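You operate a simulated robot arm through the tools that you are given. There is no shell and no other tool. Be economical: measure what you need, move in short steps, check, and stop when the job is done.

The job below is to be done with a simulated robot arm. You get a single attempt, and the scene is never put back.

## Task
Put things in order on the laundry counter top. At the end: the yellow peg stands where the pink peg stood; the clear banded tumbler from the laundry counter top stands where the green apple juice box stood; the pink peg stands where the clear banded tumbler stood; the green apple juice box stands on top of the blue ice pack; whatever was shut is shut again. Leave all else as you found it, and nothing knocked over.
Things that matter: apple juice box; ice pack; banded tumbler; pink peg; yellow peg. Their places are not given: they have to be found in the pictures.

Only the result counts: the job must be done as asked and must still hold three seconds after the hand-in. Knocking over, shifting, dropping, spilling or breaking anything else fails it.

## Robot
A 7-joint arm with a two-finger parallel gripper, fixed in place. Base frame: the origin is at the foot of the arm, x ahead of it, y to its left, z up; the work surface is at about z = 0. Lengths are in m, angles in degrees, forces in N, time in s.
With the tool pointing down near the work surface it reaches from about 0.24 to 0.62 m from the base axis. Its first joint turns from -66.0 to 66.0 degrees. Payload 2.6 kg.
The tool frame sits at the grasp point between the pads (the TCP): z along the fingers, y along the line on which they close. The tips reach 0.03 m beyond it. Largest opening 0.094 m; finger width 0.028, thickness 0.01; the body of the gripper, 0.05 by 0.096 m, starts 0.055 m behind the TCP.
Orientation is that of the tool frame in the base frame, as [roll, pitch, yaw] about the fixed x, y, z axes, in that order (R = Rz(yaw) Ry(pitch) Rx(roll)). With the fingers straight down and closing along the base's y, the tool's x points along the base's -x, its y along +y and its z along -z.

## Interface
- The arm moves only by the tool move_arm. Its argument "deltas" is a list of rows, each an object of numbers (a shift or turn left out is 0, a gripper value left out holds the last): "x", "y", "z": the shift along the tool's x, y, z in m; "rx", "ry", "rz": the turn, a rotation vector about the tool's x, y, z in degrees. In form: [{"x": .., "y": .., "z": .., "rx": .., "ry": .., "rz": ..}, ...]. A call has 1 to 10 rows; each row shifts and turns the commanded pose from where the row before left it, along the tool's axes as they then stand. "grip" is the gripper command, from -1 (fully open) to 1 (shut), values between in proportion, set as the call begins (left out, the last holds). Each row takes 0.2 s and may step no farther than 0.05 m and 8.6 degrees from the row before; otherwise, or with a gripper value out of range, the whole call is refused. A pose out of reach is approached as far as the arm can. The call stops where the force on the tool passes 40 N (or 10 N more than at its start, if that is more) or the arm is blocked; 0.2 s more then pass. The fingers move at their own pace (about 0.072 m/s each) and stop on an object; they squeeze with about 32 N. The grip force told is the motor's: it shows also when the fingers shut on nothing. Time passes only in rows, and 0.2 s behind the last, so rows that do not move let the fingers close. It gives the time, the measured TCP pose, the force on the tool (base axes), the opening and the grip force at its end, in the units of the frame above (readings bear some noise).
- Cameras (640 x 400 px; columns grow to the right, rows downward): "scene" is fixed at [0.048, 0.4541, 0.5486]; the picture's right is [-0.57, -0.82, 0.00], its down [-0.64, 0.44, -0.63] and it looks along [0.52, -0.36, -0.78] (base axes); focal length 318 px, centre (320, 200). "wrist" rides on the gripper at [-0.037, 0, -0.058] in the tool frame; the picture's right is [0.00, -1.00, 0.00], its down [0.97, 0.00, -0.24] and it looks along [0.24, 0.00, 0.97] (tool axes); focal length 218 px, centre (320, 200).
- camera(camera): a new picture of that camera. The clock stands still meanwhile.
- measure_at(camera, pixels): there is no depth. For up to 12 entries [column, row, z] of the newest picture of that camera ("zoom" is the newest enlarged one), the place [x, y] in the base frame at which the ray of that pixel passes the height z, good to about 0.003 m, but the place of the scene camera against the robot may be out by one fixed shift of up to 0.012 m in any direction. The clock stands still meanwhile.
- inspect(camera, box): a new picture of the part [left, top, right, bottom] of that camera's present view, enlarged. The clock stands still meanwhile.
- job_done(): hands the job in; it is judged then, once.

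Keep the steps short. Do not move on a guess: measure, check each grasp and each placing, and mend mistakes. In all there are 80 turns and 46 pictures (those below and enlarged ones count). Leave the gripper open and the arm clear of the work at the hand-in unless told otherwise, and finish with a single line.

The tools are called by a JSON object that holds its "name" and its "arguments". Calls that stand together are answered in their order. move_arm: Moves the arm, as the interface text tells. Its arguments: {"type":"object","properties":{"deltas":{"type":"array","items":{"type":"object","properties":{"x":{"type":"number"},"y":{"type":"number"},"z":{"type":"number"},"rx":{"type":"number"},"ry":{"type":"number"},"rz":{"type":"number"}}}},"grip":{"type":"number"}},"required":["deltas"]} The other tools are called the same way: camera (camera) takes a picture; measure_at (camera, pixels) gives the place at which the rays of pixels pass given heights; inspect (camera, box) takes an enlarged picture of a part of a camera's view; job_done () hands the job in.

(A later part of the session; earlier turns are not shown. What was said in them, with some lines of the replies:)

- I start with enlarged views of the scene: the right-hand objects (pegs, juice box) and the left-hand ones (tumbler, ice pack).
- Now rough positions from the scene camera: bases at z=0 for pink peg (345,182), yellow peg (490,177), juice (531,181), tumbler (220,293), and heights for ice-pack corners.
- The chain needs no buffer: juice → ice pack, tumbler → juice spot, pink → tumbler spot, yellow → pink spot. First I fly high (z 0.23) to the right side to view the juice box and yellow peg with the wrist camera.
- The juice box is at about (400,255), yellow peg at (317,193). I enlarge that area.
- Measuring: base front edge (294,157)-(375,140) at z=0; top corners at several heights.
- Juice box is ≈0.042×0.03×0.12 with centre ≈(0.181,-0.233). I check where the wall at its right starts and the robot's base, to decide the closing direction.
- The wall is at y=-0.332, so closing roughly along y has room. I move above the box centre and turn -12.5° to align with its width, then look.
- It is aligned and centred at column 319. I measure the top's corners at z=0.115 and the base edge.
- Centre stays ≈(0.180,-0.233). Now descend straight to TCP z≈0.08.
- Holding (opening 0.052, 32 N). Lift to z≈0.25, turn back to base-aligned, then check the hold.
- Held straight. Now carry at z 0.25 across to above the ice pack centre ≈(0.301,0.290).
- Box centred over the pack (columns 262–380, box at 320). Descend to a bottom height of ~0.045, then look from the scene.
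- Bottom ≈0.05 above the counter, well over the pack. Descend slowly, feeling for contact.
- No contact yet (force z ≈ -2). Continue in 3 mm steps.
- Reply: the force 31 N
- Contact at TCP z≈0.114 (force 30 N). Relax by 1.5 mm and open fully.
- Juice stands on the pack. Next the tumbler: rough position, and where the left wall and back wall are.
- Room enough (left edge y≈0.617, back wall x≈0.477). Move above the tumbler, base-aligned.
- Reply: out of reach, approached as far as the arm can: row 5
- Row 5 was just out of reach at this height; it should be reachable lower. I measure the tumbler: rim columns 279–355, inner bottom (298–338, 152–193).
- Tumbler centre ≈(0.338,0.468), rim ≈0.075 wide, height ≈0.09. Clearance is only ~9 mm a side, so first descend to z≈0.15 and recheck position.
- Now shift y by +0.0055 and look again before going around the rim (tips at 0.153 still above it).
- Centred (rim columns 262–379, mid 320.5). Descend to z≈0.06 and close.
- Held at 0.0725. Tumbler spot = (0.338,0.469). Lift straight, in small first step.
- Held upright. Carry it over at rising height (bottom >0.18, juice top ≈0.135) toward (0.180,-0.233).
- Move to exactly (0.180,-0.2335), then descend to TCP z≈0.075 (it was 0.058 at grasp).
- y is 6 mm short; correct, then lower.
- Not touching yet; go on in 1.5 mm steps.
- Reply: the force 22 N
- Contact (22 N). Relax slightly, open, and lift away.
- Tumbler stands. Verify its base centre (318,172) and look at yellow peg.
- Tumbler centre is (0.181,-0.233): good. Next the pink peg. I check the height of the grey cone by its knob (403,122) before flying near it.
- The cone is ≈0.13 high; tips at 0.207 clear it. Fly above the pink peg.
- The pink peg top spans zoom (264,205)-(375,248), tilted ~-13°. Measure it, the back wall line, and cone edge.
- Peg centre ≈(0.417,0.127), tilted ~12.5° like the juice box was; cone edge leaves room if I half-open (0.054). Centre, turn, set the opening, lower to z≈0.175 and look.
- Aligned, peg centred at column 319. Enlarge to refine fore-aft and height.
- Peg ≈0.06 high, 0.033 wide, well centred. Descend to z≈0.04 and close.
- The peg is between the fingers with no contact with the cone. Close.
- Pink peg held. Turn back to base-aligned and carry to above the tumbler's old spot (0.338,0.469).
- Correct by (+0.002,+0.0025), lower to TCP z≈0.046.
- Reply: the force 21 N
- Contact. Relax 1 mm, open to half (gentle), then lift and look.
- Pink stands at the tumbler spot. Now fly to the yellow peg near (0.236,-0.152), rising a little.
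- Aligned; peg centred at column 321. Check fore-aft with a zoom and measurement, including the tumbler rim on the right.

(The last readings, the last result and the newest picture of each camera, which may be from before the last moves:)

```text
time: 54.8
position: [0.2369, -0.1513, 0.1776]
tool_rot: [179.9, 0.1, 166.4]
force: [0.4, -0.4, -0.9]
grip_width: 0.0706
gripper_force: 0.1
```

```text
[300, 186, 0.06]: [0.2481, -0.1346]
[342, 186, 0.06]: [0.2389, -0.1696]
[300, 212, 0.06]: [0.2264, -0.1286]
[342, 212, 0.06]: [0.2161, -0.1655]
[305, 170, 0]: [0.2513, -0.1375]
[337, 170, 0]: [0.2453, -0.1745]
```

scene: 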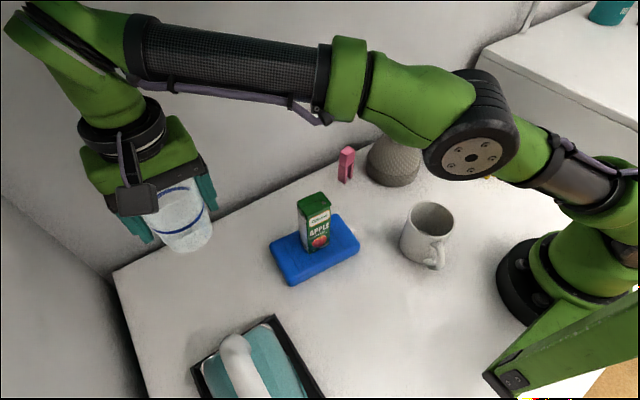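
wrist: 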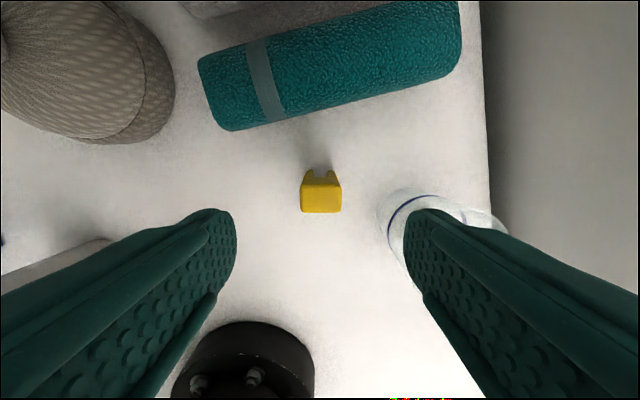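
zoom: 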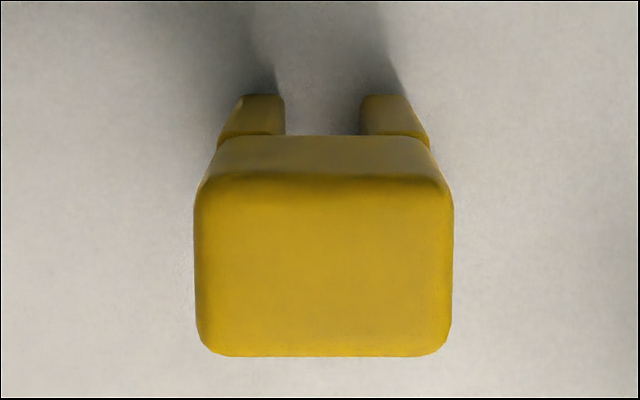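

View is nearly identical to the pink one, so the same offsets apply; the pink centre was ≈(0.417,0.127). Narrow to 0.054 and descend to z≈0.044.

{"name": "move_arm", "arguments": {"deltas": [{"z": 0.04}, {"z": 0.04}, {"z": 0.03}, {"z": 0.023}, {}], "grip": -0.15}}

{"name": "move_arm", "arguments": {"deltas": [{}, {}, {}], "grip": 1}}

{"name": "move_arm", "arguments": {"deltas": [{"z": -0.015}, {"z": -0.05}, {"z": -0.05}, {"z": -0.05}, {"z": -0.02}, {"rz": -6.75}, {"rz": -6.75}, {}]}}

{"name": "camera", "arguments": {"camera": "wrist"}}

```text
time: 56.0
position: [0.2383, -0.1509, 0.0418]
tool_rot: [-180.0, 0.1, 166.6]
force: [0.1, 0.0, -0.3]
grip_width: 0.054
gripper_force: 0.0
```

```text
time: 56.8
position: [0.2379, -0.1511, 0.0439]
tool_rot: [179.8, 0.1, 166.6]
force: [0.0, 1.0, 0.3]
grip_width: 0.0333
gripper_force: 31.5
```

```text
time: 58.6
position: [0.2376, -0.1528, 0.2289]
tool_rot: [180.0, 0.1, -179.9]
force: [-0.4, -0.5, 0.4]
grip_width: 0.0334
gripper_force: 31.3
```

```text
12 pictures are left
```

wrist: 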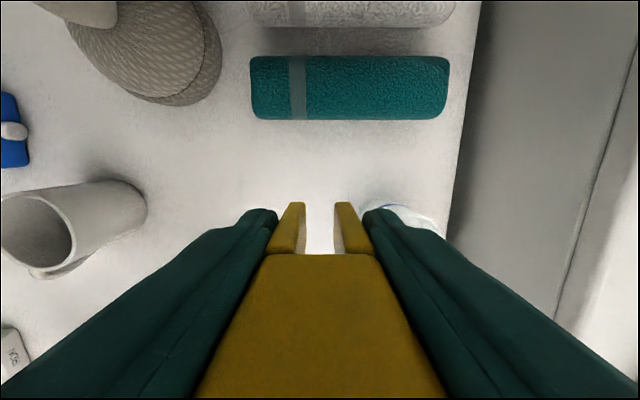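

Held. Carry to above the pink's old spot (0.417,0.127), turn to the original peg's angle, and check.

{"name": "move_arm", "arguments": {"deltas": [{"x": -0.0257, "y": 0.04}, {"x": -0.0257, "y": 0.04}, {"x": -0.0257, "y": 0.04}, {"x": -0.0257, "y": 0.04}, {"x": -0.0257, "y": 0.04}, {"x": -0.0257, "y": 0.04}, {"x": -0.0257, "y": 0.04}, {"rz": -6.25}, {"rz": -6.25}, {}]}}

{"name": "move_arm", "arguments": {"deltas": [{"z": 0.04}, {"z": 0.04}, {"z": 0.03}, {}]}}

```text
time: 60.8
position: [0.4187, 0.1291, 0.2297]
tool_rot: [-180.0, 0.1, -167.4]
force: [-0.5, 0.2, 0.4]
grip_width: 0.0332
gripper_force: 31.8
```

```text
time: 61.8
position: [0.4188, 0.1286, 0.1179]
tool_rot: [180.0, 0.1, -167.5]
force: [0.4, 0.9, -0.9]
grip_width: 0.033
gripper_force: 32.2
```

Tiny correction of (-1.5,-1.5) mm, then lower to z≈0.048 and feel for contact.

{"name": "move_arm", "arguments": {"deltas": [{"x": 0.0018, "y": -0.0011}, {"z": 0.035}, {"z": 0.034}, {}]}}

{"name": "move_arm", "arguments": {"deltas": [{"z": 0.003}, {}]}}

{"name": "move_arm", "arguments": {"deltas": [{"z": 0.0015}, {}]}}

```text
time: 62.8
position: [0.4162, 0.125, 0.0491]
tool_rot: [180.0, 0.2, -167.4]
force: [0.8, 0.1, -1.3]
grip_width: 0.0329
gripper_force: 31.3
```

```text
time: 63.4
position: [0.4167, 0.1267, 0.0471]
tool_rot: [180.0, 0.1, -167.3]
force: [1.0, -0.2, -0.2]
grip_width: 0.0332
gripper_force: 32.2
```

```text
time: 64.0
position: [0.4173, 0.1274, 0.0448]
tool_rot: [180.0, 0.0, -167.5]
force: [-0.4, 0.9, -0.7]
grip_width: 0.0331
gripper_force: 32.0
```

{"name": "move_arm", "arguments": {"deltas": [{"z": 0.0015}, {}]}}

{"name": "move_arm", "arguments": {"deltas": [{"z": 0.001}, {}]}}

```text
time: 64.6
position: [0.4164, 0.1268, 0.044]
tool_rot: [180.0, 0.1, -167.5]
force: [-0.4, 0.3, -0.7]
grip_width: 0.0334
gripper_force: 32.2
```

```text
time: 65.2
position: [0.4165, 0.1269, 0.0432]
tool_rot: [-180.0, 0.3, -167.5]
force: [-0.4, -0.8, 2.9]
grip_width: 0.0329
gripper_force: 31.9
```

Contact is starting (2.9 N). Open to 0.054 (cone nearby), lift, and look.

{"name": "move_arm", "arguments": {"deltas": [{}, {}, {}], "grip": -0.15}}

{"name": "move_arm", "arguments": {"deltas": [{"z": -0.02}, {"z": -0.05}, {"z": -0.05}, {"z": -0.05}, {}]}}

{"name": "camera", "arguments": {"camera": "wrist"}}

{"name": "camera", "arguments": {"camera": "scene"}}

```text
time: 66.0
position: [0.4169, 0.126, 0.0423]
tool_rot: [179.9, 0.1, -167.4]
force: [-0.1, -0.1, 0.1]
grip_width: 0.054
gripper_force: 0.1
```

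```text
time: 67.2
position: [0.4159, 0.1235, 0.2127]
tool_rot: [-180.0, 0.1, -167.4]
force: [-0.5, 0.5, 0.6]
grip_width: 0.054
gripper_force: 0.1
```

```text
11 pictures are left
```

wrist: 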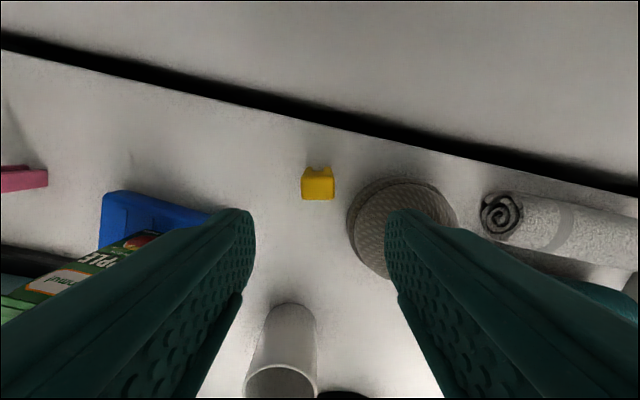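

```text
10 pictures are left
```

scene: 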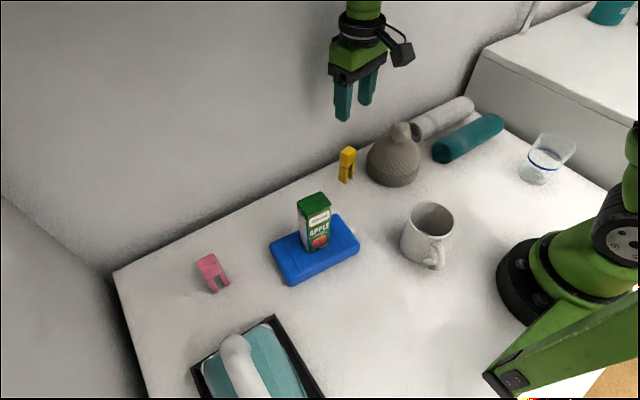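

All four stand upright where they belong, and the cone, mug, rolls and tray are unmoved. Nothing on the counter was shut. I raise the arm clear and open the gripper fully.

{"name": "move_arm", "arguments": {"deltas": [{"z": -0.04}, {"x": 0.03, "z": -0.03}, {}, {}], "grip": -1}}

{"name": "inspect", "arguments": {"camera": "scene", "box": [170, 90, 600, 359]}}

```text
time: 68.2
position: [0.387, 0.1188, 0.2793]
tool_rot: [180.0, -0.4, -167.4]
force: [-0.6, 0.1, 0.4]
grip_width: 0.0938
gripper_force: 0.0
```

```text
1.49 times, centred on (385, 224) of scene
```

zoom: 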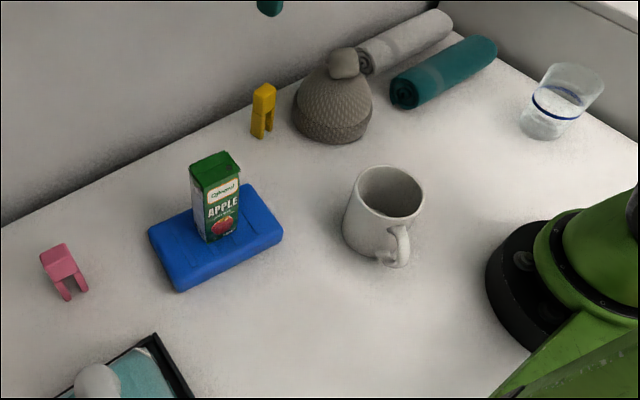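

Everything is in place, the gripper is open and the arm is clear, so I hand in.

{"name": "job_done", "arguments": {}}

```text
The job is handed in.
```

The job is done and handed in: the yellow peg, tumbler and pink peg stand in their new places, the juice box stands on the ice pack, nothing on the counter had been shut, and nothing else was moved or knocked over.
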